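You operate a simulated robot arm through the tools that you are given. There is no shell and no other tool.

Carry out the task below with a simulated robot arm. There is one attempt and no reset: what you move stays moved.

## Task
Switch on, clear what the display reports, and test the shock at 4 in/sec.
Fine: set its red clicker 2 clicks out from closed before the run; leave the crank at the bottom.

Only the result counts: the job must be done as asked and must still hold three seconds after the hand-in. Knocking over, shifting, dropping, spilling or breaking anything else fails it.

## Robot
A 6-joint arm with a two-finger gripper, fixed in place. Base frame: the origin is at the foot of the arm, x ahead of it, y to its left, z up. Readings come in m, degrees, newtons and seconds.
Its first joint turns from -166.0 to 166.0 degrees. Payload 3.43 kg.
Tool frame: the origin (TCP) lies between the finger pads and is the grasp point; the fingertips stand 0.02 m ahead of it; z points along the fingers, y is the line along which they close. Largest opening 0.19 m; the body of the gripper starts 0.248 m behind the TCP.
Orientation is that of the tool frame in the base frame, as a unit quaternion [w, x, y, z]. With the fingers straight down and closing along the base's y, the tool's x points along the base's -x, its y along +y and its z along -z.

## Interface
- The arm moves only by the tool servo_tool. Its argument "steps" is a list of rows, each an object of numbers (a shift or turn left out is 0, a gripper value left out holds the last): "dx", "dy", "dz": the shift along the base's x, y, z in units of 20 mm (1.0 is 20 mm); "rx", "ry", "rz": the turn, a rotation vector about the base's x, y, z in units of 8 degrees (1.0 is 8 degrees); "hand": the gripper command, from -1 (shut) to 1 (fully open), values between in proportion. In form: [{"dx": .., "dy": .., "dz": .., "rx": .., "ry": .., "rz": .., "hand": ..}, ...]. A call has 1 to 20 rows; each row shifts and turns the commanded pose from where the row before left it. A call with a number of a shift or a turn outside -1 to 1 is refused whole. Rows are played at 5 a second. More than 0.05 m and 8.6 degrees between two rows, or a gripper value outside its range, and nothing of the call is played. Where a pose cannot be reached the arm comes as near as it can. A force on the tool above 90 N (or 10 N above the force at the start of the call, whichever is more), or a blocked arm, ends the call early, and 0.2 s more pass. Each finger travels about 0.153 m/s and halts on what it meets, pressing with about 23 N; the grip force reading is that of the motor and also rises with nothing between the fingers. The clock runs only during rows and for 0.2 s after the last one: add rows that do not move to give the fingers time. It gives the time, the measured TCP pose, the force on the tool (base axes), the opening and the grip force at its end, in the units of the frame above (readings bear some noise), with the torque about the TCP (base axes, N m) and any sound that the robot's microphone picked up.
- Cameras (640 x 400 px; columns grow to the right, rows downward): "scene" is fixed at [0.0482, -0.6496, 1.723]; the picture's right is [0.70, -0.72, 0.00], its down [-0.43, -0.42, -0.80] and it looks along [0.57, 0.56, -0.60] (base axes); focal length 282 px, centre (320, 200). "wrist" rides on the gripper at [0.07, -0.008, -0.288] in the tool frame; the picture's right is [0.12, 0.99, 0.00], its down [-0.96, 0.12, -0.25] and it looks along [-0.25, 0.03, 0.97] (tool axes); focal length 261 px, centre (320, 200). There is no depth. A picture from a camera that has moved, and an enlarged one, comes with that camera's place and axes in the base frame and with its lens.
- camera(camera): a new picture of that camera. The clock stands still meanwhile.
- lift_body(by): slides the trunk up (or, below 0, down) by that many m; the arm rides with it, the base frame stays. It gives what a move gives, with no picture.
- inspect(camera, box): a new picture of the part [left, top, right, bottom] of that camera's present view, enlarged. The clock stands still meanwhile.
- close_job(): hands the job in; it is judged then, once.

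Places have to be worked out from the pictures, the camera data and where the tool is seen. Open the gripper and draw the arm clear of the work before you hand the job in, unless the task says otherwise.

The tools are called after ">>>" by a JSON object that holds its "fn" and its "kwargs". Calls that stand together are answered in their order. servo_tool: Moves the arm, as the interface text tells. Its arguments: {"type":"object","properties":{"steps":{"type":"array","items":{"type":"object","properties":{"dx":{"type":"number"},"dy":{"type":"number"},"dz":{"type":"number"},"rx":{"type":"number"},"ry":{"type":"number"},"rz":{"type":"number"},"hand":{"type":"number"}}}}},"required":["steps"]} The other tools are called the same way: lift_body (by) slides the trunk up or down; camera (camera) takes a picture; inspect (camera, box) takes an enlarged picture of a part of a camera's view; close_job () hands the job in.

At the start:

```text
clock: 0.0
tool_pos: [0.7083, 0.2516, 1.3317]
ee_rot: [0.0, 0.001, 1.0, -0.001]
ft_force: [0.1, 0.0, -0.1]
ft_torque: [0.0, 0.03, -0.02]
gripper_width: 0.1901
gripper_force: 0.0
trunk travel left (down, up): [-0.325, 0.115]
```

scene: 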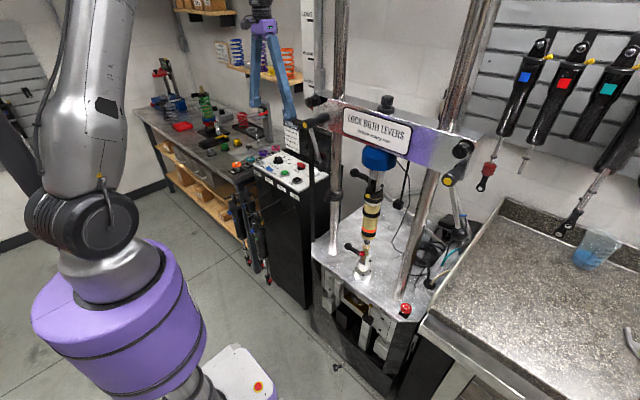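
wrist: 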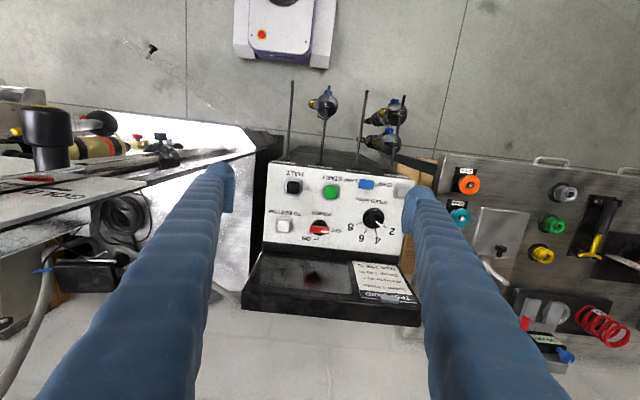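

I begin by looking closely at the machine, its console, and the shock from both cameras before moving anything.

>>> {"fn": "inspect", "kwargs": {"camera": "scene", "box": [230, 80, 350, 200]}}

>>> {"fn": "inspect", "kwargs": {"camera": "scene", "box": [300, 80, 480, 200]}}

>>> {"fn": "inspect", "kwargs": {"camera": "scene", "box": [300, 180, 480, 340]}}

>>> {"fn": "inspect", "kwargs": {"camera": "wrist", "box": [230, 150, 430, 330]}}

>>> {"fn": "inspect", "kwargs": {"camera": "wrist", "box": [0, 80, 260, 300]}}

```text
3.33 times, centred on (290, 140) of scene
camera zoom: at [0.0482, -0.6496, 1.723], right [0.7, -0.72, 0.0], down [-0.43, -0.42, -0.8], along [0.57, 0.56, -0.6], focal length 939 px, centre (420, 400)
```

zoom: 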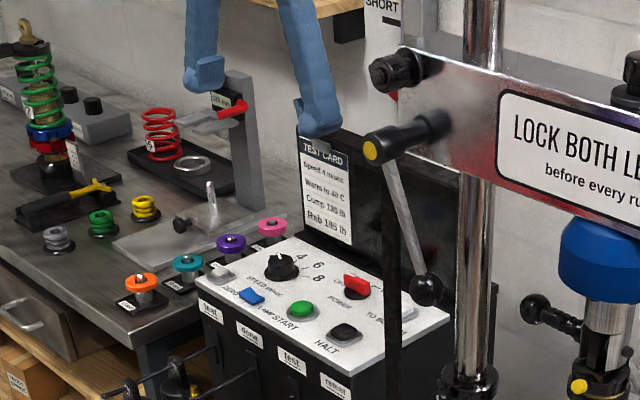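

```text
3.33 times, centred on (390, 140) of scene
camera zoom: at [0.0482, -0.6496, 1.723], right [0.7, -0.72, 0.0], down [-0.43, -0.42, -0.8], along [0.57, 0.56, -0.6], focal length 939 px, centre (87, 400)
```

zoom: 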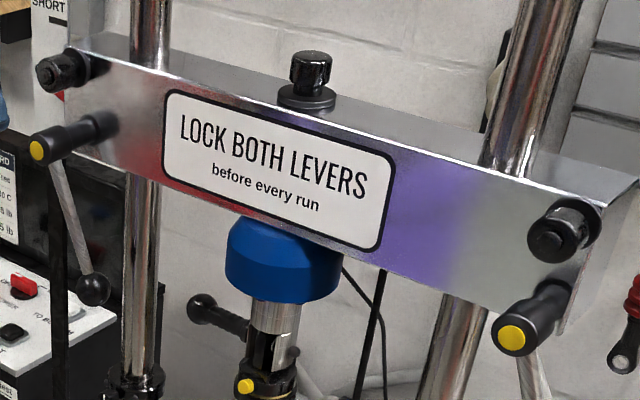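

```text
2.50 times, centred on (390, 260) of scene
camera zoom: at [0.0482, -0.6496, 1.723], right [0.7, -0.72, 0.0], down [-0.43, -0.42, -0.8], along [0.57, 0.56, -0.6], focal length 704 px, centre (145, 50)
```

zoom: 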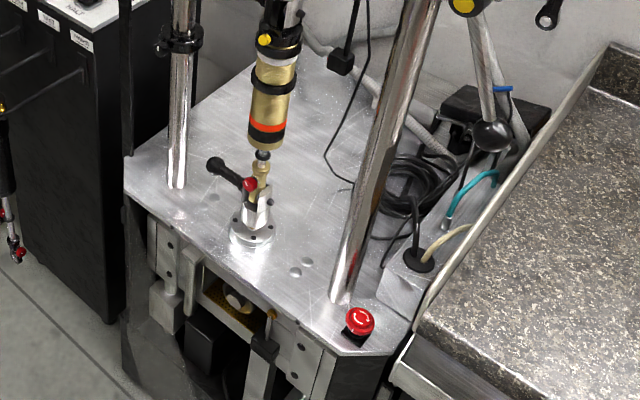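

```text
2.22 times, centred on (330, 240) of wrist
camera zoom: at [0.6392, 0.2429, 1.6199], right [-0.12, 0.99, 0.0], down [0.96, 0.11, 0.25], along [0.25, 0.03, -0.97], focal length 579 px, centre (298, 111)
```

zoom: 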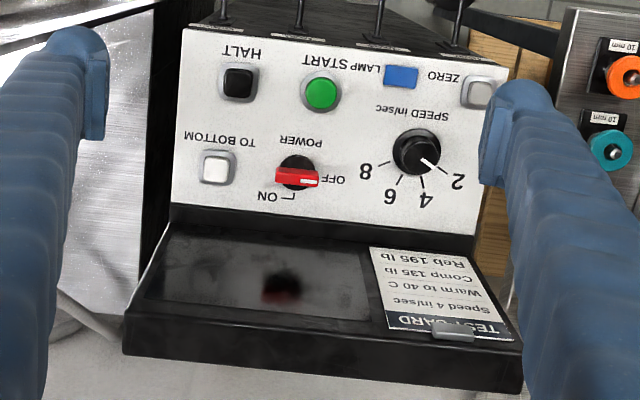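

```text
1.82 times, centred on (130, 190) of wrist
camera zoom: at [0.6392, 0.2429, 1.6199], right [-0.12, 0.99, 0.0], down [0.96, 0.11, 0.25], along [0.25, 0.03, -0.97], focal length 474 px, centre (666, 218)
```

zoom: 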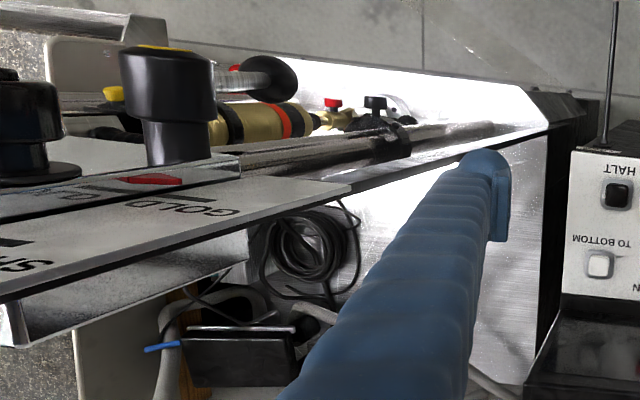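

The console has a power knob (pointing OFF), a speed dial at 2, START/HALT/ZERO/TO BOTTOM keys; an e-stop stands on the machine table. I inspect more detail on the shock's clicker, levers, e-stop and test card.

>>> {"fn": "inspect", "kwargs": {"camera": "scene", "box": [340, 220, 390, 290]}}

>>> {"fn": "inspect", "kwargs": {"camera": "scene", "box": [345, 140, 405, 220]}}

>>> {"fn": "inspect", "kwargs": {"camera": "scene", "box": [385, 285, 435, 335]}}

>>> {"fn": "inspect", "kwargs": {"camera": "scene", "box": [285, 0, 345, 110]}}

>>> {"fn": "inspect", "kwargs": {"camera": "scene", "box": [425, 130, 515, 240]}}

>>> {"fn": "inspect", "kwargs": {"camera": "wrist", "box": [0, 80, 130, 200]}}

```text
5.71 times, centred on (365, 255) of scene
camera zoom: at [0.0482, -0.6496, 1.723], right [0.7, -0.72, 0.0], down [-0.43, -0.42, -0.8], along [0.57, 0.56, -0.6], focal length 1609 px, centre (63, -114)
```

zoom: 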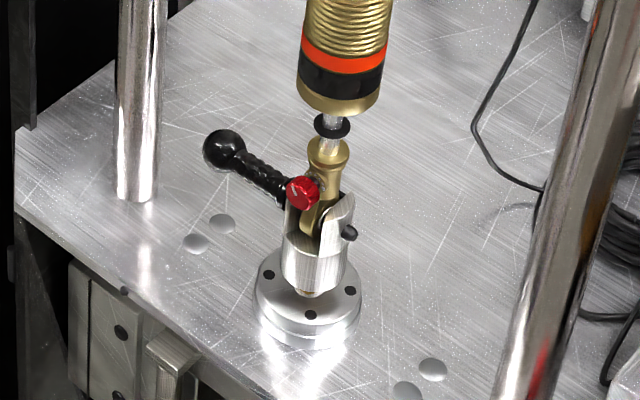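

```text
5.00 times, centred on (375, 180) of scene
camera zoom: at [0.0482, -0.6496, 1.723], right [0.7, -0.72, 0.0], down [-0.43, -0.42, -0.8], along [0.57, 0.56, -0.6], focal length 1408 px, centre (45, 300)
```

zoom: 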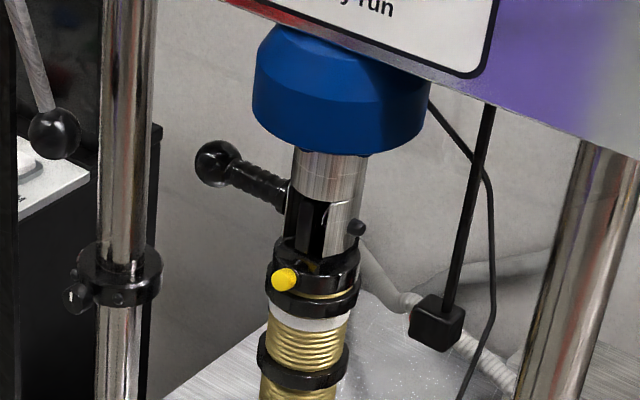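

```text
8.00 times, centred on (410, 310) of scene
camera zoom: at [0.0482, -0.6496, 1.723], right [0.7, -0.72, 0.0], down [-0.43, -0.42, -0.8], along [0.57, 0.56, -0.6], focal length 2253 px, centre (-400, -680)
```

zoom: 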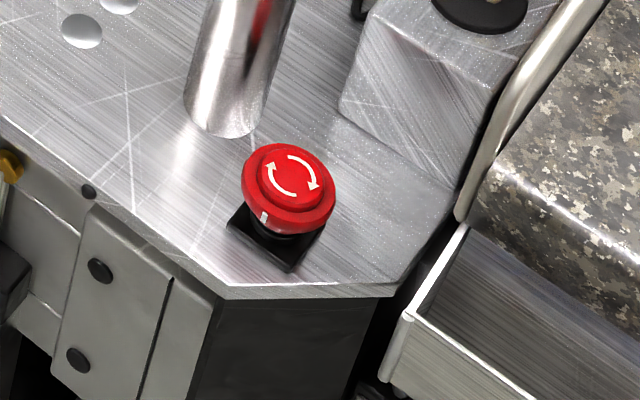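

```text
3.64 times, centred on (315, 55) of scene
camera zoom: at [0.0482, -0.6496, 1.723], right [0.7, -0.72, 0.0], down [-0.43, -0.42, -0.8], along [0.57, 0.56, -0.6], focal length 1024 px, centre (338, 727)
```

zoom: 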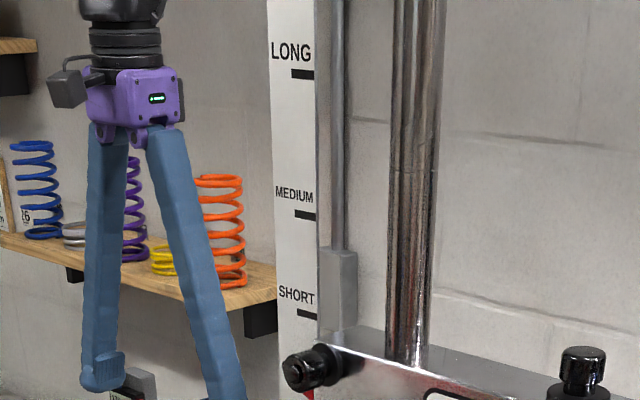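

```text
3.64 times, centred on (470, 185) of scene
camera zoom: at [0.0482, -0.6496, 1.723], right [0.7, -0.72, 0.0], down [-0.43, -0.42, -0.8], along [0.57, 0.56, -0.6], focal length 1024 px, centre (-226, 254)
```

zoom: 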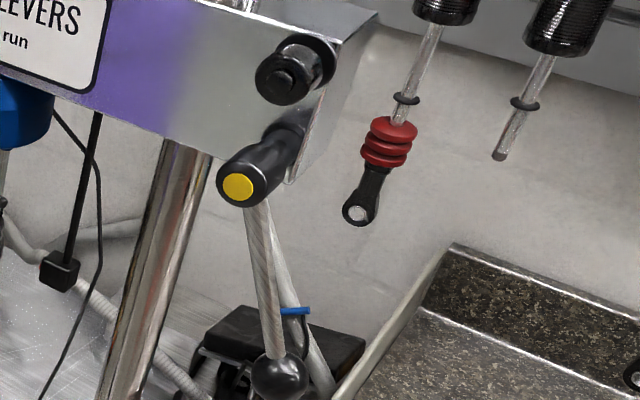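

```text
3.33 times, centred on (65, 140) of wrist
camera zoom: at [0.6392, 0.2429, 1.6199], right [-0.12, 0.99, 0.0], down [0.96, 0.11, 0.25], along [0.25, 0.03, -0.97], focal length 869 px, centre (1170, 400)
```

zoom: 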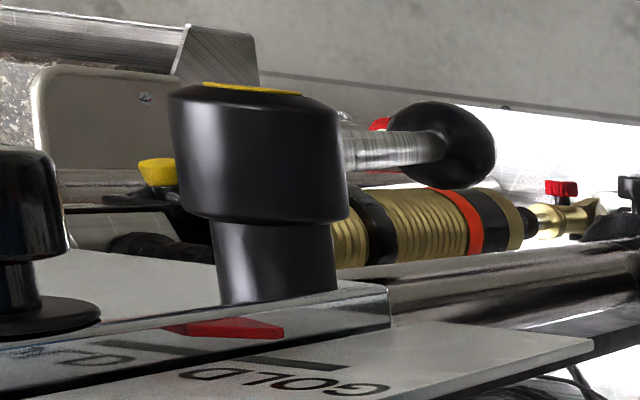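

The console panel triangulates to z≈1.01, with the power knob near [0.86, 0.27, 1.02]. I move a little forward and down over the panel with the fingers half closed, to refine positions with a second wrist view.

>>> {"fn": "servo_tool", "kwargs": {"steps": [{"dx": 1, "dz": -0.5, "hand": 0}, {"dx": 1, "dz": -1}, {"dx": 1, "dz": -1}, {"dx": 1, "dz": -1}, {"dx": 0, "dz": 0}]}}

>>> {"fn": "camera", "kwargs": {"camera": "wrist"}}

>>> {"fn": "inspect", "kwargs": {"camera": "wrist", "box": [220, 100, 420, 300]}}

```text
clock: 1.2
tool_pos: [0.7887, 0.2511, 1.2609]
ee_rot: [0.0, 0.001, 1.0, 0.0]
ft_force: [0.1, -0.4, 0.4]
ft_torque: [0.0, -0.05, 0.0]
gripper_width: 0.0951
gripper_force: 0.0
trunk travel left (down, up): [-0.325, 0.115]
```

```text
taken
camera wrist: at [0.7185, 0.2431, 1.5504], right [-0.12, 0.99, 0.0], down [0.96, 0.11, 0.25], along [0.25, 0.03, -0.97], focal length 261 px, centre (320, 200)
```

wrist: 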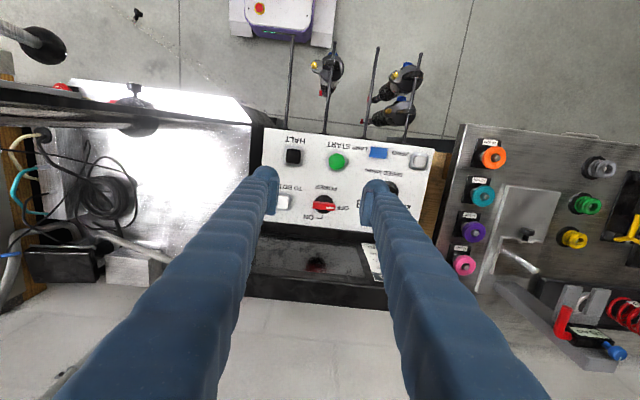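

```text
2.00 times, centred on (320, 200) of wrist
camera zoom: at [0.7185, 0.2431, 1.5504], right [-0.12, 0.99, 0.0], down [0.96, 0.11, 0.25], along [0.25, 0.03, -0.97], focal length 521 px, centre (320, 200)
```

zoom: 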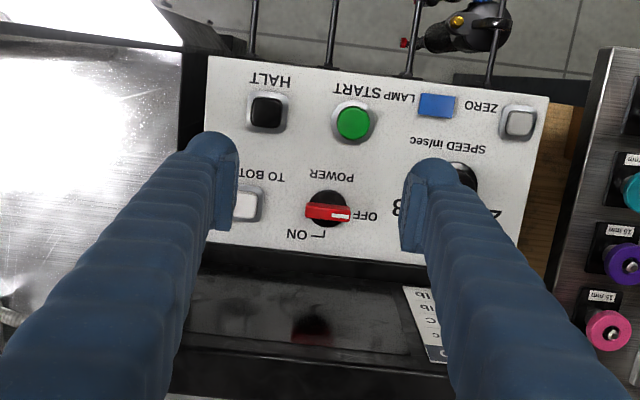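

The knob works out to about [0.866, 0.269, ~1.015], its bar lying along y (OFF at +y, ON at +x). I turn the tool 90° so the fingers close across the bar, and centre above it.

>>> {"fn": "servo_tool", "kwargs": {"steps": [{"rz": 1, "dx": 0.5, "hand": -0.35}, {"rz": 1, "dx": 0.5}, {"rz": 1, "dx": 0.5}, {"rz": 1, "dx": 0.5}, {"rz": 1, "dx": 0.5}, {"rz": 1, "dx": 0.5, "dy": 0.3}, {"rz": 1, "dx": 0.5, "dy": 0.3}, {"rz": 1, "dx": 0.35, "dy": 0.3}, {"rz": 1}, {"rz": 1}, {"rz": 1}, {"rz": 0.25}, {}]}}

>>> {"fn": "camera", "kwargs": {"camera": "wrist"}}

>>> {"fn": "camera", "kwargs": {"camera": "scene"}}

```text
clock: 4.0
tool_pos: [0.8658, 0.2709, 1.2613]
ee_rot: [0.001, 0.708, -0.707, -0.001]
ft_force: [-0.5, -0.4, 0.1]
ft_torque: [0.02, 0.0, 0.01]
gripper_width: 0.0617
gripper_force: 0.0
trunk travel left (down, up): [-0.325, 0.115]
```

```text
taken
camera wrist: at [0.8753, 0.199, 1.55], right [-0.99, -0.12, 0.0], down [-0.12, 0.96, 0.25], along [-0.03, 0.25, -0.97], focal length 261 px, centre (320, 200)
```

wrist: 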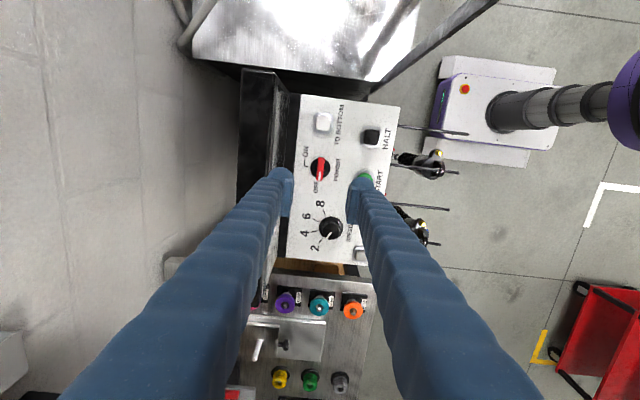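

```text
taken
```

scene: 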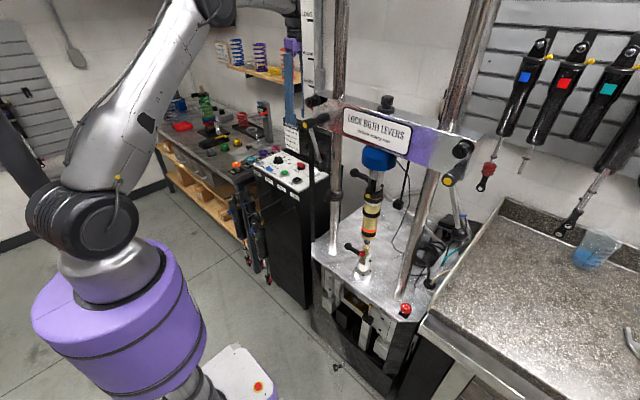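

The knob lies straight under the tool (z≈1.01). I descend to about 7 cm above it and check the alignment again.

>>> {"fn": "servo_tool", "kwargs": {"steps": [{"dz": -1}, {"dz": -1}, {"dz": -1}, {"dz": -1}, {"dz": -1}, {"dz": -1}, {"dz": -1}, {"dz": -1}, {"dz": -1}, {}]}}

>>> {"fn": "camera", "kwargs": {"camera": "wrist"}}

>>> {"fn": "inspect", "kwargs": {"camera": "wrist", "box": [240, 120, 400, 280]}}

>>> {"fn": "inspect", "kwargs": {"camera": "scene", "box": [240, 110, 340, 210]}}

```text
clock: 6.2
tool_pos: [0.8664, 0.2704, 1.0824]
ee_rot: [0.0, 0.707, -0.707, -0.001]
ft_force: [0.8, 0.5, 0.1]
ft_torque: [-0.02, 0.01, 0.0]
gripper_width: 0.062
gripper_force: 0.1
trunk travel left (down, up): [-0.325, 0.115]
```

```text
taken
camera wrist: at [0.8752, 0.1989, 1.371], right [-0.99, -0.12, 0.0], down [-0.11, 0.96, 0.25], along [-0.03, 0.25, -0.97], focal length 261 px, centre (320, 200)
```

wrist: 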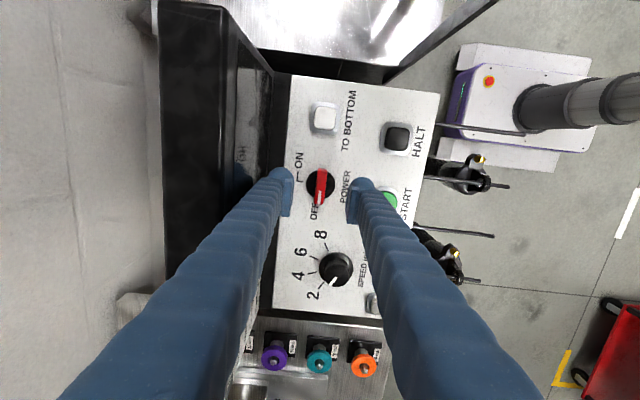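

```text
2.50 times, centred on (320, 200) of wrist
camera zoom: at [0.8752, 0.1989, 1.371], right [-0.99, -0.12, 0.0], down [-0.11, 0.96, 0.25], along [-0.03, 0.25, -0.97], focal length 652 px, centre (320, 200)
```

zoom: 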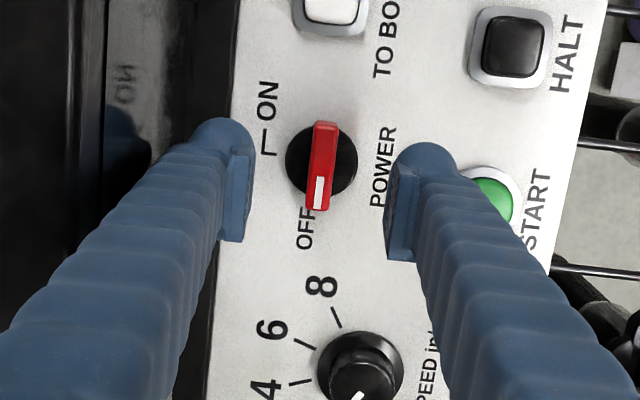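

```text
4.00 times, centred on (290, 160) of scene
camera zoom: at [0.0482, -0.6496, 1.723], right [0.7, -0.72, 0.0], down [-0.43, -0.42, -0.8], along [0.57, 0.56, -0.6], focal length 1126 px, centre (440, 360)
```

zoom: 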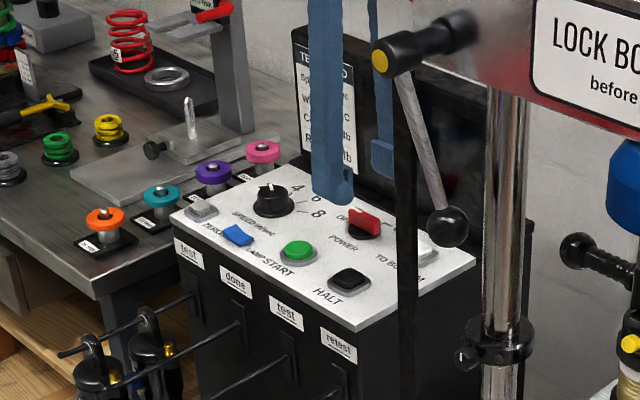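

Alignment over the bar is good (bar ≈13 mm wide, exactly along y). I descend another 3.5 cm with the gap slightly narrowed and check height.

>>> {"fn": "servo_tool", "kwargs": {"steps": [{"dz": -0.6, "hand": -0.47, "dy": -0.05}, {"dz": -0.6}, {"dz": -0.5}, {}]}}

>>> {"fn": "inspect", "kwargs": {"camera": "wrist", "box": [240, 120, 400, 280]}}

>>> {"fn": "inspect", "kwargs": {"camera": "scene", "box": [280, 130, 340, 190]}}

```text
clock: 7.2
tool_pos: [0.8653, 0.269, 1.0475]
ee_rot: [0.0, 0.707, -0.707, -0.001]
ft_force: [0.0, 0.1, -0.2]
ft_torque: [-0.01, -0.01, 0.0]
gripper_width: 0.0505
gripper_force: 0.0
trunk travel left (down, up): [-0.325, 0.115]
```

```text
2.50 times, centred on (320, 200) of wrist
camera zoom: at [0.8746, 0.1978, 1.3363], right [-0.99, -0.12, 0.0], down [-0.11, 0.96, 0.25], along [-0.03, 0.25, -0.97], focal length 652 px, centre (320, 200)
```

zoom: 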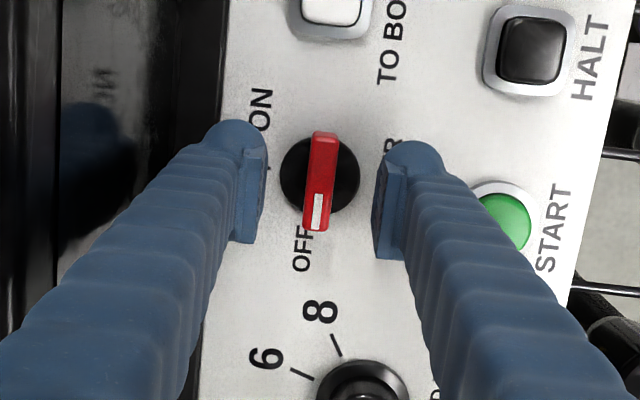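

```text
6.67 times, centred on (310, 160) of scene
camera zoom: at [0.0482, -0.6496, 1.723], right [0.7, -0.72, 0.0], down [-0.43, -0.42, -0.8], along [0.57, 0.56, -0.6], focal length 1877 px, centre (387, 467)
```

zoom: 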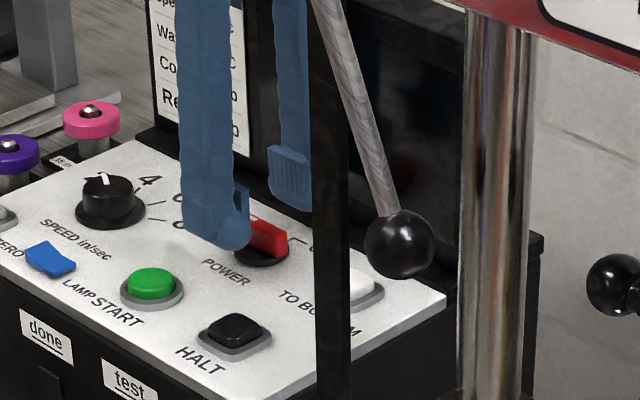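

The panel surface is at z≈1.00 and the bar's top near 1.03. I lower 12 mm more and close on the bar.

>>> {"fn": "servo_tool", "kwargs": {"steps": [{"dz": -0.6, "dx": 0.05}, {}, {"hand": -1}, {}, {}, {}]}}

>>> {"fn": "inspect", "kwargs": {"camera": "wrist", "box": [240, 120, 400, 280]}}

>>> {"fn": "inspect", "kwargs": {"camera": "scene", "box": [280, 130, 340, 190]}}

```text
clock: 8.6
tool_pos: [0.8662, 0.2695, 1.0359]
ee_rot: [0.0, -0.706, 0.708, 0.0]
ft_force: [-11.9, -2.2, 2.3]
ft_torque: [-0.01, 0.13, 0.0]
gripper_width: 0.0124
gripper_force: 45.0
trunk travel left (down, up): [-0.325, 0.115]
```

```text
2.50 times, centred on (320, 200) of wrist
camera zoom: at [0.8746, 0.1978, 1.3248], right [-0.99, -0.12, 0.0], down [-0.11, 0.96, 0.25], along [-0.03, 0.25, -0.97], focal length 652 px, centre (320, 200)
```

zoom: 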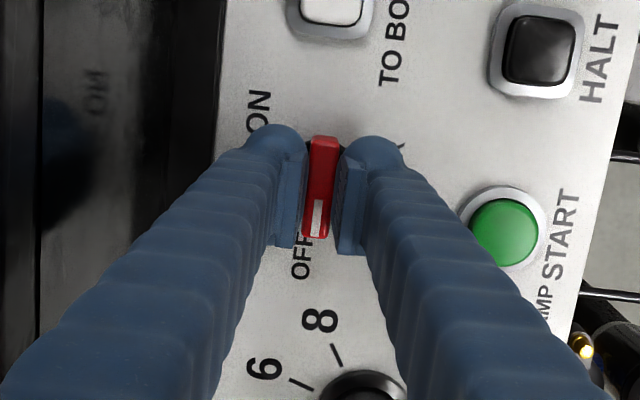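

```text
6.67 times, centred on (310, 160) of scene
camera zoom: at [0.0482, -0.6496, 1.723], right [0.7, -0.72, 0.0], down [-0.43, -0.42, -0.8], along [0.57, 0.56, -0.6], focal length 1877 px, centre (387, 467)
```

zoom: 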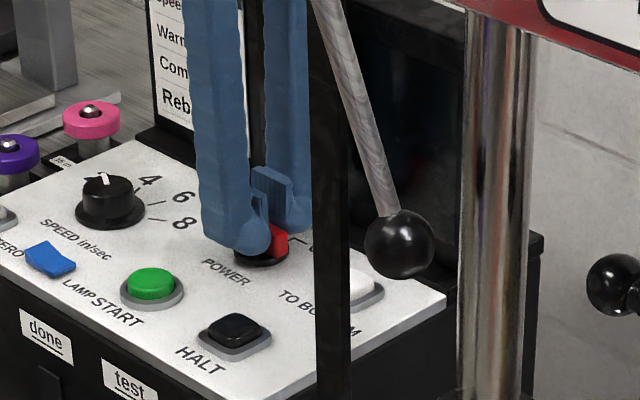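

The bar is gripped (12.4 mm between the pads). I turn it 90° clockwise (from OFF at +y to ON at +x) about the tool axis.

>>> {"fn": "servo_tool", "kwargs": {"steps": [{"dx": -0.05}, {"rz": -1}, {"rz": -1}, {"rz": -1}, {"rz": -1}, {"rz": -1}, {"rz": -1}, {"rz": -1}, {"rz": -1}, {"rz": -1}, {"rz": -1}, {"rz": -1}, {"rz": -0.25}, {}, {}]}}

>>> {"fn": "camera", "kwargs": {"camera": "wrist"}}

>>> {"fn": "inspect", "kwargs": {"camera": "scene", "box": [240, 110, 350, 210]}}

```text
clock: 11.8
tool_pos: [0.8637, 0.2702, 1.0363]
ee_rot: [0.0, 0.001, 1.0, 0.0]
ft_force: [-12.9, 7.6, 5.3]
ft_torque: [0.11, 0.09, 0.05]
gripper_width: 0.0125
gripper_force: 44.9
trunk travel left (down, up): [-0.325, 0.115]
```

```text
taken
camera wrist: at [0.7947, 0.2606, 1.3249], right [-0.12, 0.99, 0.0], down [0.96, 0.11, 0.25], along [0.25, 0.03, -0.97], focal length 261 px, centre (320, 200)
```

wrist: 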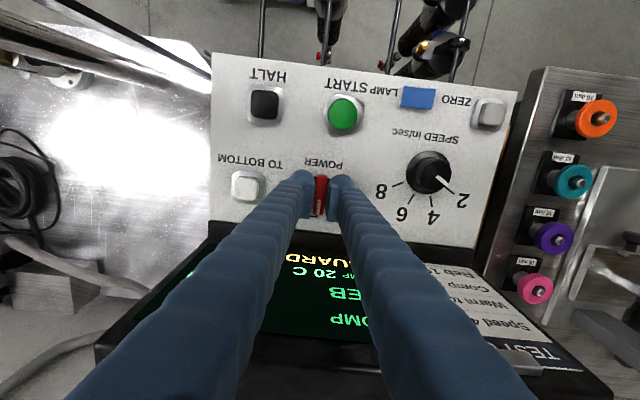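

```text
4.00 times, centred on (295, 160) of scene
camera zoom: at [0.0482, -0.6496, 1.723], right [0.7, -0.72, 0.0], down [-0.43, -0.42, -0.8], along [0.57, 0.56, -0.6], focal length 1126 px, centre (420, 360)
```

zoom: 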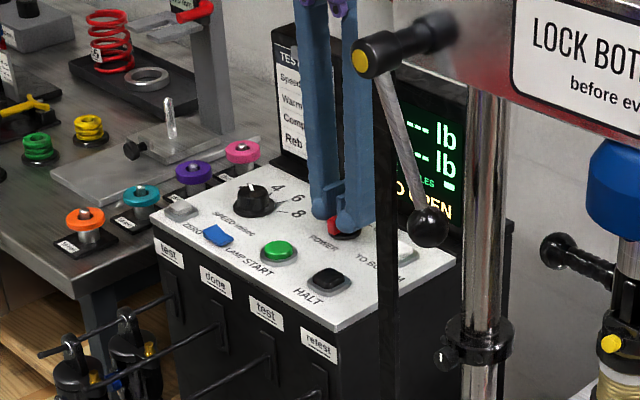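

The display has lit up and reads TEMP 20 C … "GUARD OPEN". I release the knob, rise, and read the entire display and look for the guard.

>>> {"fn": "servo_tool", "kwargs": {"steps": [{"hand": -0.5}, {}, {"dz": 1}, {"dz": 1}, {"dz": 1}, {"dz": 1}, {"dz": 1, "dx": -0.5}, {"dz": 1, "dx": -1}, {"dz": 1, "dx": -1}, {"dz": 1, "dx": -1}, {"dz": 1, "dx": -1}, {"dz": 0, "dx": -1}]}}

>>> {"fn": "camera", "kwargs": {"camera": "wrist"}}

>>> {"fn": "inspect", "kwargs": {"camera": "wrist", "box": [220, 130, 420, 330]}}

>>> {"fn": "inspect", "kwargs": {"camera": "scene", "box": [290, 80, 360, 240]}}

>>> {"fn": "camera", "kwargs": {"camera": "scene"}}

```text
clock: 14.4
tool_pos: [0.7556, 0.2698, 1.2162]
ee_rot: [0.0, 0.0, 1.0, 0.0]
ft_force: [-0.6, -0.3, -0.1]
ft_torque: [0.01, -0.03, -0.02]
gripper_width: 0.0476
gripper_force: 0.0
trunk travel left (down, up): [-0.325, 0.115]
```

```text
taken
camera wrist: at [0.6862, 0.2605, 1.5041], right [-0.12, 0.99, 0.0], down [0.96, 0.11, 0.25], along [0.25, 0.03, -0.97], focal length 261 px, centre (320, 200)
```

wrist: 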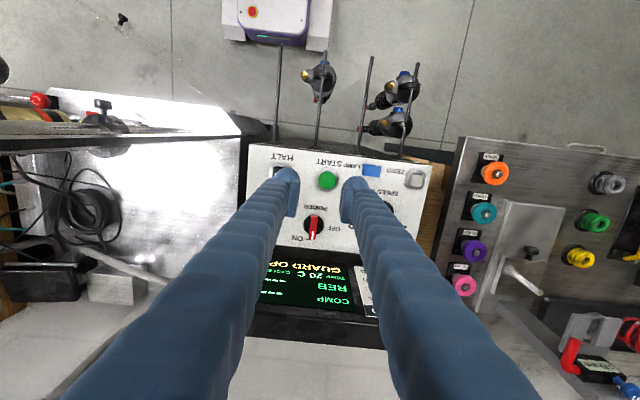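

```text
2.00 times, centred on (320, 230) of wrist
camera zoom: at [0.6862, 0.2605, 1.5041], right [-0.12, 0.99, 0.0], down [0.96, 0.11, 0.25], along [0.25, 0.03, -0.97], focal length 521 px, centre (320, 140)
```

zoom: 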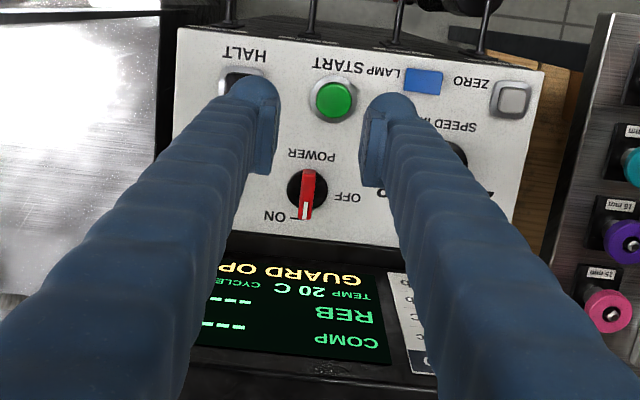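

```text
2.50 times, centred on (325, 160) of scene
camera zoom: at [0.0482, -0.6496, 1.723], right [0.7, -0.72, 0.0], down [-0.43, -0.42, -0.8], along [0.57, 0.56, -0.6], focal length 704 px, centre (308, 300)
```

zoom: 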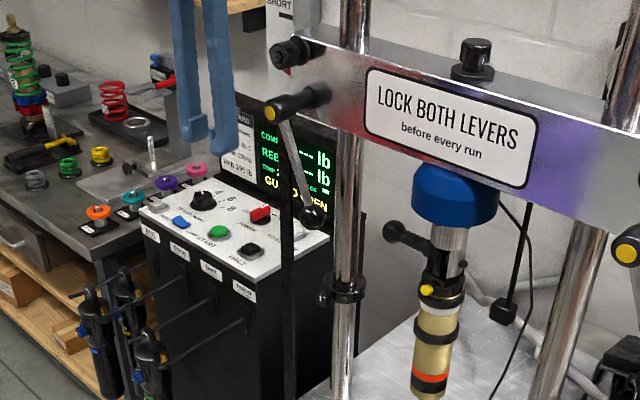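

```text
taken
```

scene: 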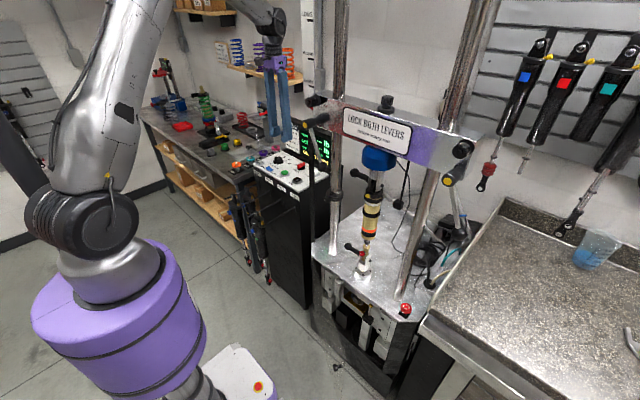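

The display reports "GUARD OPEN", so a guard at the machine must be closed. I back off and swing the arm in front of the machine to view the guard, levers and e-stop with the wrist camera.

>>> {"fn": "servo_tool", "kwargs": {"steps": [{"dx": -1, "dz": 1}, {"dx": -1, "dz": 1}, {"dx": -1, "dz": 1}, {"dx": -1, "dz": 1}, {"dx": -1, "dz": 1}, {"dx": -1, "dz": 1, "dy": -1}, {"dx": -1, "dy": -1}, {"dx": -1, "dy": -1}, {"dx": -1, "dy": -1}, {"dx": -1, "dy": -1}, {"dx": -1, "dy": -1}, {"dx": -1, "dy": -1}, {"dy": -1}, {"dy": -1}, {"dy": -1}, {"dy": -1}, {"dy": -1}, {"dy": -1}, {"dy": -1}, {"dy": -1}]}}

>>> {"fn": "camera", "kwargs": {"camera": "wrist"}}

>>> {"fn": "camera", "kwargs": {"camera": "scene"}}

```text
clock: 18.6
tool_pos: [0.515, -0.0321, 1.3373]
ee_rot: [0.001, 0.0, 1.0, 0.0]
ft_force: [0.3, -0.3, -1.2]
ft_torque: [0.0, 0.01, 0.01]
gripper_width: 0.0476
gripper_force: 0.0
trunk travel left (down, up): [-0.325, 0.115]
```

```text
taken
camera wrist: at [0.4452, -0.0411, 1.6258], right [-0.12, 0.99, 0.0], down [0.96, 0.11, 0.25], along [0.25, 0.03, -0.97], focal length 261 px, centre (320, 200)
```

wrist: 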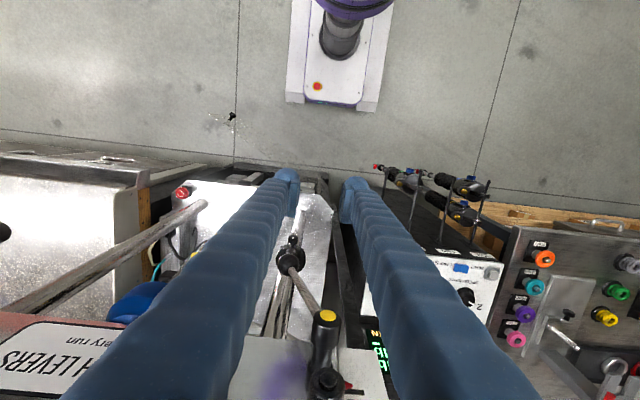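

```text
taken
```

scene: 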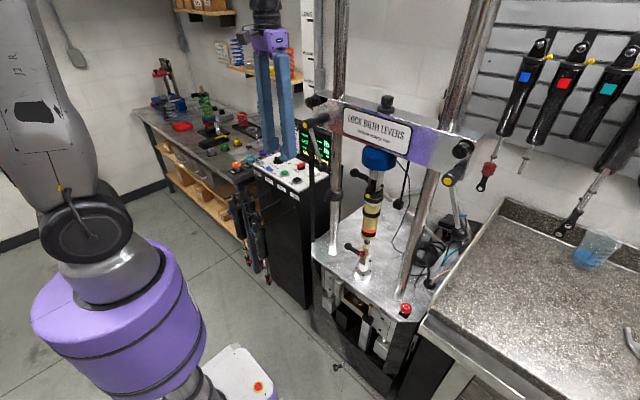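

I keep moving right in front of the shock and tilt the tool forward for a more frontal look, opening the fingers for a clear view.

>>> {"fn": "servo_tool", "kwargs": {"steps": [{"dy": -1, "hand": 1}, {"dy": -1}, {"dy": -1}, {"dy": -1}, {"dy": -1}, {"dy": -1}, {"dy": -1}, {"dy": -1}, {"dy": -1, "dx": -1}, {"dx": -1, "ry": -1}, {"dx": -1, "ry": -1}, {"dx": -1, "ry": -1}, {"ry": -1}, {}]}}

>>> {"fn": "camera", "kwargs": {"camera": "wrist"}}

>>> {"fn": "camera", "kwargs": {"camera": "scene"}}

```text
clock: 21.8
tool_pos: [0.432, -0.2085, 1.2838]
ee_rot: [0.237, 0.013, 0.97, 0.045]
ft_force: [0.8, -0.2, -0.1]
ft_torque: [0.06, 0.0, 0.04]
gripper_width: 0.1898
gripper_force: 0.1
trunk travel left (down, up): [-0.325, 0.115]
stopped in row 14: the arm was blocked; the commanded pose is now the measured one
```

```text
taken
camera wrist: at [0.2381, -0.238, 1.5066], right [-0.1, 0.99, 0.04], down [0.74, 0.05, 0.67], along [0.66, 0.09, -0.74], focal length 261 px, centre (320, 200)
```

wrist: 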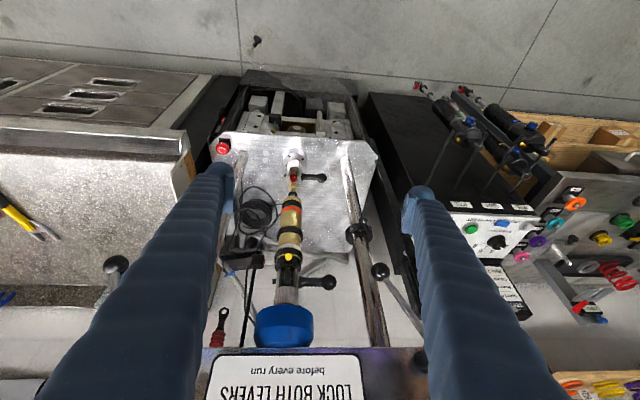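

```text
taken
```

scene: 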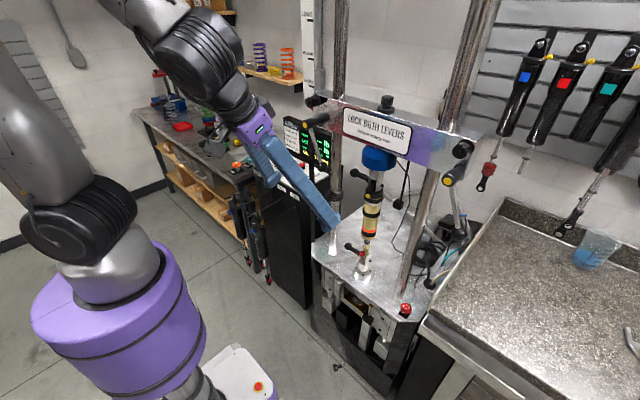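

This is a useful frontal view of the whole machine. I enlarge its parts.

>>> {"fn": "inspect", "kwargs": {"camera": "wrist", "box": [200, 60, 400, 200]}}

>>> {"fn": "inspect", "kwargs": {"camera": "wrist", "box": [200, 160, 420, 360]}}

>>> {"fn": "inspect", "kwargs": {"camera": "wrist", "box": [260, 140, 350, 220]}}

>>> {"fn": "inspect", "kwargs": {"camera": "wrist", "box": [340, 60, 520, 200]}}

>>> {"fn": "inspect", "kwargs": {"camera": "scene", "box": [290, 100, 380, 280]}}

```text
2.86 times, centred on (300, 130) of wrist
camera zoom: at [0.2381, -0.238, 1.5066], right [-0.1, 0.99, 0.04], down [0.74, 0.05, 0.67], along [0.66, 0.09, -0.74], focal length 745 px, centre (377, 400)
```

zoom: 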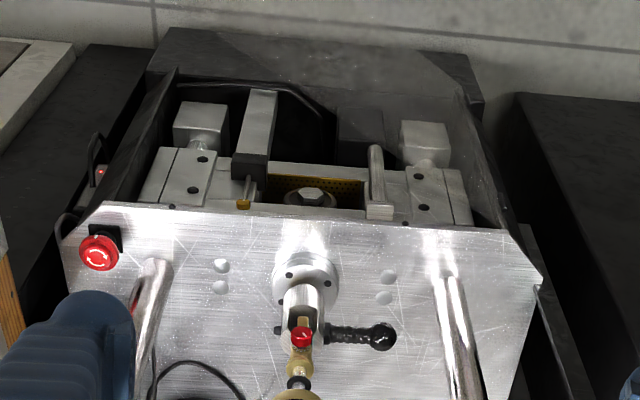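

```text
2.00 times, centred on (310, 260) of wrist
camera zoom: at [0.2381, -0.238, 1.5066], right [-0.1, 0.99, 0.04], down [0.74, 0.05, 0.67], along [0.66, 0.09, -0.74], focal length 521 px, centre (340, 80)
```

zoom: 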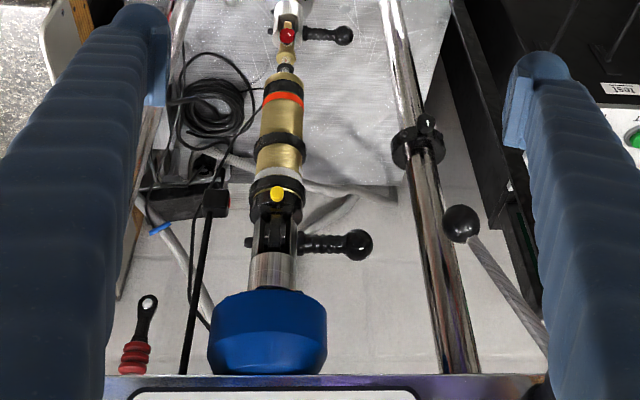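

```text
5.00 times, centred on (305, 180) of wrist
camera zoom: at [0.2381, -0.238, 1.5066], right [-0.1, 0.99, 0.04], down [0.74, 0.05, 0.67], along [0.66, 0.09, -0.74], focal length 1303 px, centre (395, 300)
```

zoom: 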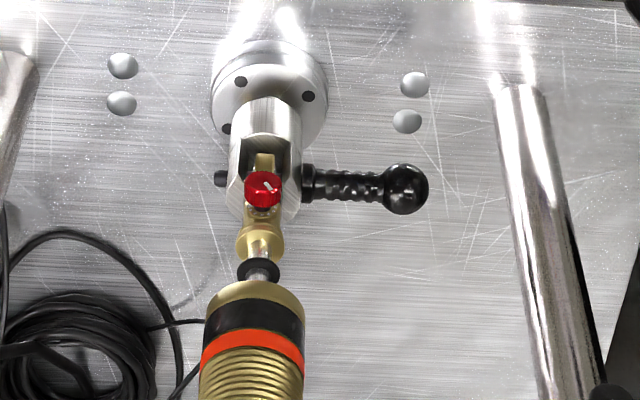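

```text
2.86 times, centred on (430, 130) of wrist
camera zoom: at [0.2381, -0.238, 1.5066], right [-0.1, 0.99, 0.04], down [0.74, 0.05, 0.67], along [0.66, 0.09, -0.74], focal length 745 px, centre (6, 400)
```

zoom: 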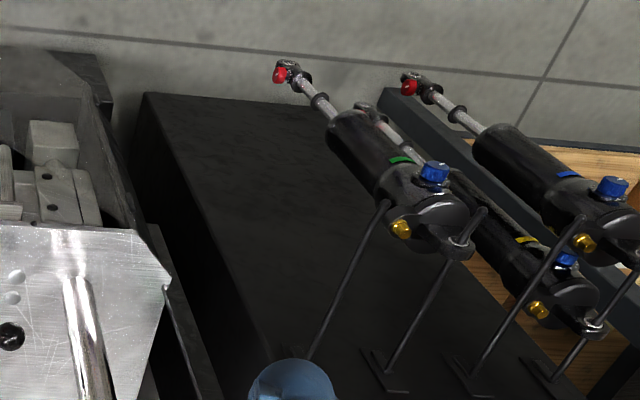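

```text
2.22 times, centred on (335, 190) of scene
camera zoom: at [0.0482, -0.6496, 1.723], right [0.7, -0.72, 0.0], down [-0.43, -0.42, -0.8], along [0.57, 0.56, -0.6], focal length 626 px, centre (287, 222)
```

zoom: 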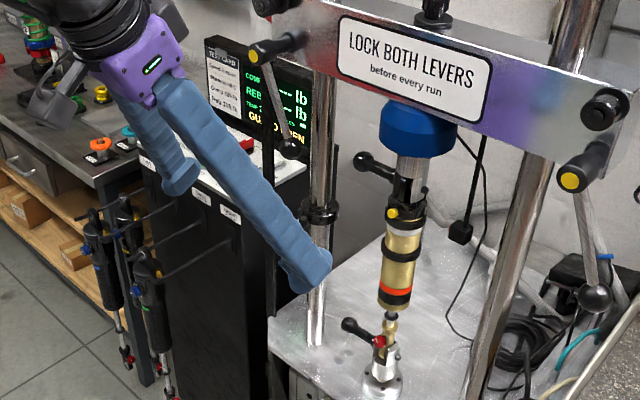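

The shock is mounted with both clevis pins in; levers, e-stop visible. A thin black frame stands by the table's left edge — likely the open guard; I move left to look at it.

>>> {"fn": "servo_tool", "kwargs": {"steps": [{"dy": 1, "ry": 0.5, "dx": 1, "dz": 0.5}, {"dy": 1, "dx": 1, "dz": 0.5}, {"dy": 1, "dx": 0.5, "dz": 0.5}, {"dy": 1, "dz": 0.5}, {"dy": 1}, {"dy": 1}, {"dy": 1}, {"dy": 1}, {"dy": 1}, {"dy": 1}, {"dy": 1}, {"dy": 1}, {"dy": 1}]}}

>>> {"fn": "camera", "kwargs": {"camera": "wrist"}}

>>> {"fn": "inspect", "kwargs": {"camera": "wrist", "box": [220, 130, 420, 400]}}

```text
clock: 24.6
tool_pos: [0.4818, 0.0521, 1.3257]
ee_rot: [0.205, 0.015, 0.978, 0.043]
ft_force: [-1.2, 0.0, 0.5]
ft_torque: [0.03, -0.03, 0.0]
gripper_width: 0.1901
gripper_force: 0.0
trunk travel left (down, up): [-0.325, 0.115]
```

```text
taken
camera wrist: at [0.3027, 0.0234, 1.5616], right [-0.1, 0.99, 0.04], down [0.78, 0.05, 0.62], along [0.61, 0.09, -0.78], focal length 261 px, centre (320, 200)
```

wrist: 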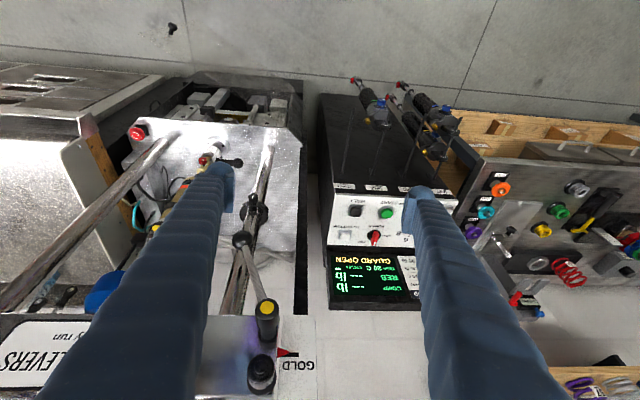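

```text
1.48 times, centred on (320, 265) of wrist
camera zoom: at [0.3027, 0.0234, 1.5616], right [-0.1, 0.99, 0.04], down [0.78, 0.05, 0.62], along [0.61, 0.09, -0.78], focal length 386 px, centre (320, 104)
```

zoom: 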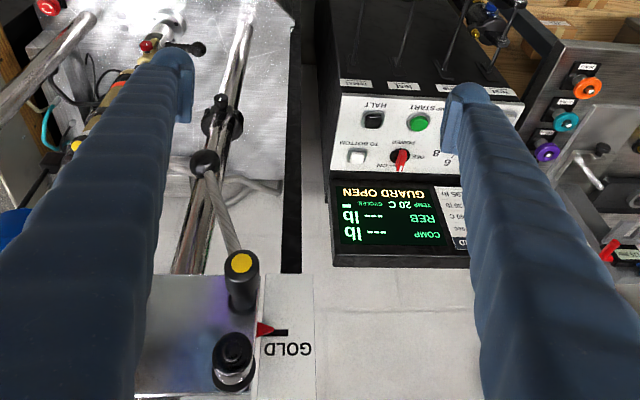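

Display text is now fully legible: dashes for COMP/REB, TEMP 20 C, "GUARD OPEN". I look closer for the guard: the black post by the table's left corner and the open machine front.

>>> {"fn": "inspect", "kwargs": {"camera": "scene", "box": [295, 225, 425, 400]}}

>>> {"fn": "inspect", "kwargs": {"camera": "wrist", "box": [150, 50, 330, 170]}}

>>> {"fn": "inspect", "kwargs": {"camera": "wrist", "box": [260, 80, 340, 220]}}

>>> {"fn": "inspect", "kwargs": {"camera": "wrist", "box": [240, 200, 340, 340]}}

```text
2.29 times, centred on (360, 312) of scene
camera zoom: at [0.0482, -0.6496, 1.723], right [0.7, -0.72, 0.0], down [-0.43, -0.42, -0.8], along [0.57, 0.56, -0.6], focal length 644 px, centre (229, -57)
```

zoom: 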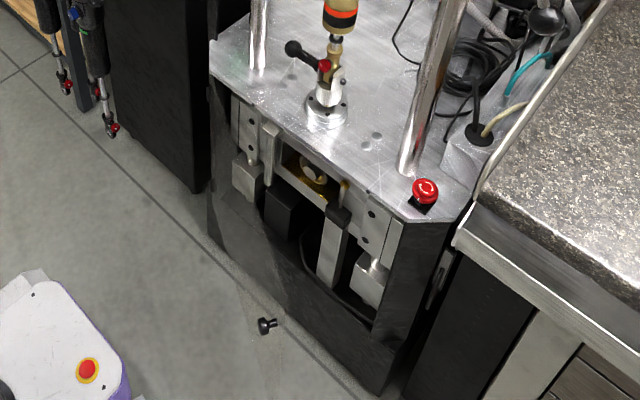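

```text
3.33 times, centred on (240, 110) of wrist
camera zoom: at [0.3027, 0.0234, 1.5616], right [-0.1, 0.99, 0.04], down [0.78, 0.05, 0.62], along [0.61, 0.09, -0.78], focal length 869 px, centre (587, 500)
```

zoom: 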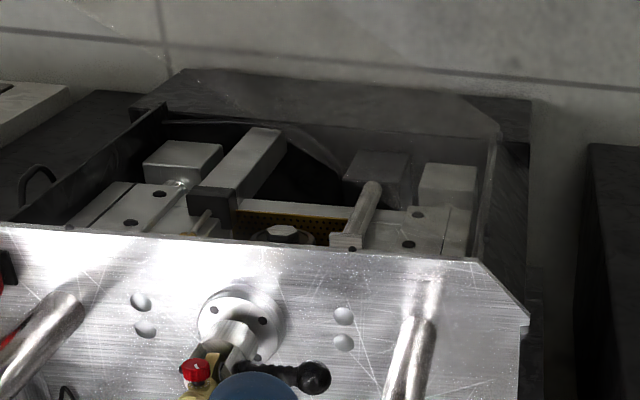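

```text
2.86 times, centred on (300, 150) of wrist
camera zoom: at [0.3027, 0.0234, 1.5616], right [-0.1, 0.99, 0.04], down [0.78, 0.05, 0.62], along [0.61, 0.09, -0.78], focal length 745 px, centre (377, 343)
```

zoom: 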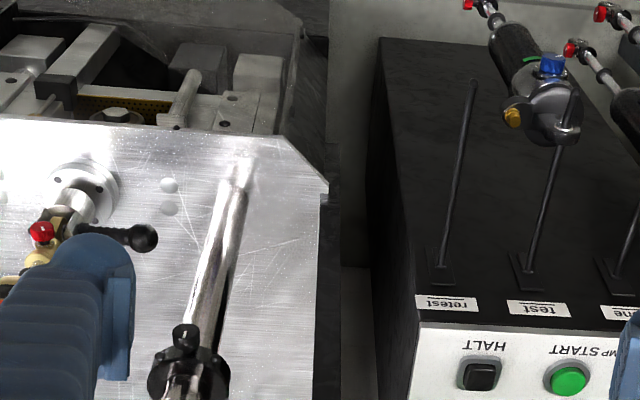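

```text
2.86 times, centred on (290, 270) of wrist
camera zoom: at [0.3027, 0.0234, 1.5616], right [-0.1, 0.99, 0.04], down [0.78, 0.05, 0.62], along [0.61, 0.09, -0.78], focal length 745 px, centre (406, 0)
```

zoom: 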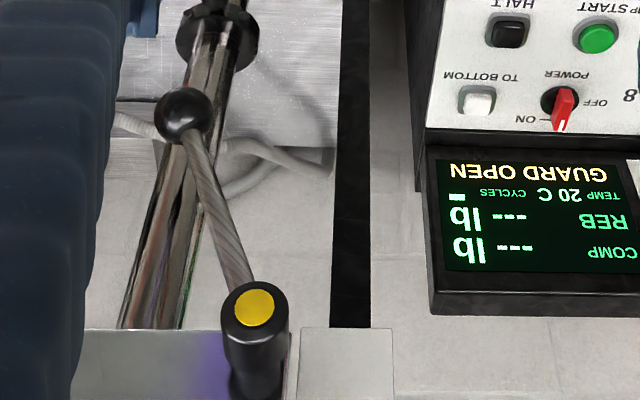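

The "knob on the floor" triangulates to about [0.43, -0.365, 0.61] — it floats, so it is likely the handle of a clear guard door standing ajar. I look closer at that area.

>>> {"fn": "inspect", "kwargs": {"camera": "scene", "box": [300, 330, 380, 400]}}

>>> {"fn": "inspect", "kwargs": {"camera": "wrist", "box": [120, 0, 320, 110]}}

>>> {"fn": "inspect", "kwargs": {"camera": "scene", "box": [230, 220, 400, 400]}}

```text
5.71 times, centred on (340, 365) of scene
camera zoom: at [0.0482, -0.6496, 1.723], right [0.7, -0.72, 0.0], down [-0.43, -0.42, -0.8], along [0.57, 0.56, -0.6], focal length 1609 px, centre (206, -743)
```

zoom: 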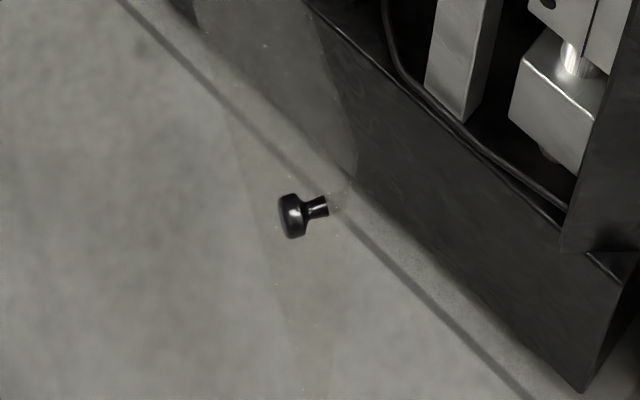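

```text
3.20 times, centred on (220, 55) of wrist
camera zoom: at [0.3027, 0.0234, 1.5616], right [-0.1, 0.99, 0.04], down [0.78, 0.05, 0.62], along [0.61, 0.09, -0.78], focal length 834 px, centre (640, 664)
```

zoom: 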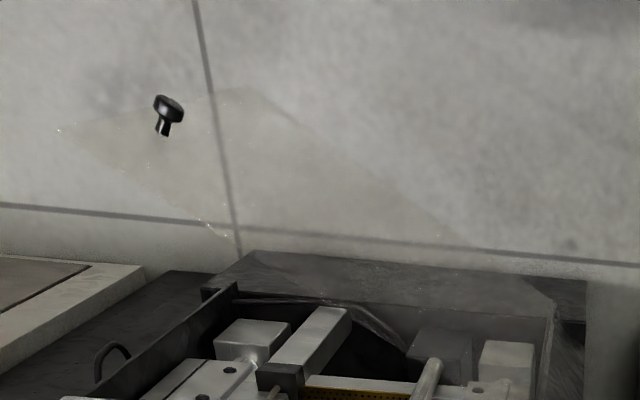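

```text
2.22 times, centred on (315, 310) of scene
camera zoom: at [0.0482, -0.6496, 1.723], right [0.7, -0.72, 0.0], down [-0.43, -0.42, -0.8], along [0.57, 0.56, -0.6], focal length 626 px, centre (331, -44)
```

zoom: 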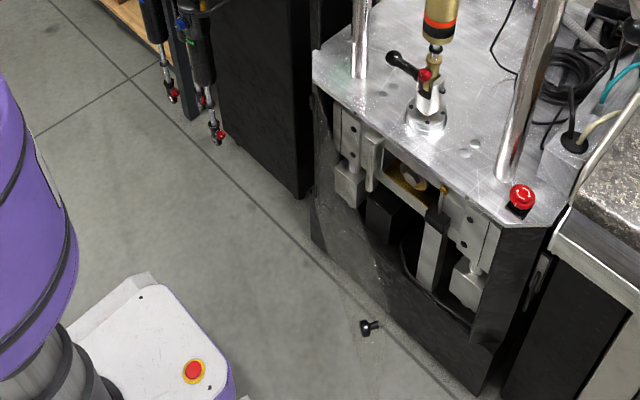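

The guard is a clear door hinged at the machine's left, standing ~30° ajar, with a knob handle near [0.42, -0.37, 0.61]. I level the tool, close the fingers, and move to the free space in front of it before lowering the trunk.

>>> {"fn": "servo_tool", "kwargs": {"steps": [{"rx": -0.154, "ry": 0.735, "rz": 0.054, "dy": -0.5, "hand": -1}, {"rx": -0.154, "ry": 0.735, "rz": 0.054, "dy": -1}, {"rx": -0.154, "ry": 0.735, "rz": 0.054, "dy": -1}, {"rx": -0.154, "ry": 0.735, "rz": 0.054, "dy": -1}, {"dy": -1, "dx": -1}, {"dy": -1, "dx": -1}, {"dy": -1, "dx": -1}, {"dy": -1, "dx": -1}, {"dy": -1, "dx": -0.5}, {"dy": -1}, {"dy": -1}, {"dy": -1}, {"dy": -1}, {"dy": -1}, {"dy": -1}, {"dy": -1}, {"dy": -1}]}}

>>> {"fn": "camera", "kwargs": {"camera": "wrist"}}

>>> {"fn": "camera", "kwargs": {"camera": "scene"}}

```text
clock: 28.2
tool_pos: [0.3927, -0.2789, 1.3255]
ee_rot: [0.001, 0.0, 1.0, 0.0]
ft_force: [-0.7, 0.7, 0.2]
ft_torque: [0.03, 0.01, 0.0]
gripper_width: 0.0
gripper_force: 22.8
trunk travel left (down, up): [-0.325, 0.115]
```

```text
taken
camera wrist: at [0.3232, -0.2882, 1.6142], right [-0.12, 0.99, 0.0], down [0.96, 0.12, 0.25], along [0.25, 0.03, -0.97], focal length 261 px, centre (320, 200)
```

wrist: 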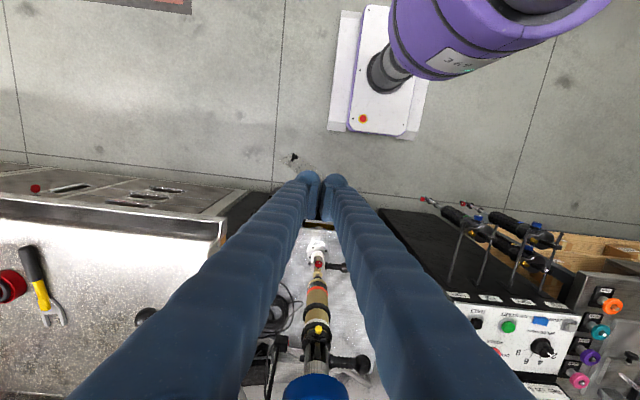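

```text
taken
```

scene: 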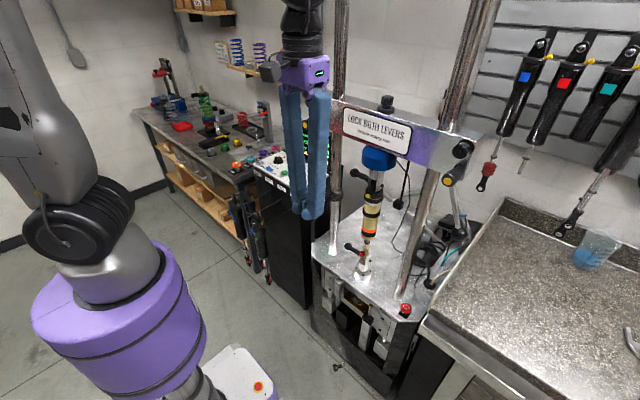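

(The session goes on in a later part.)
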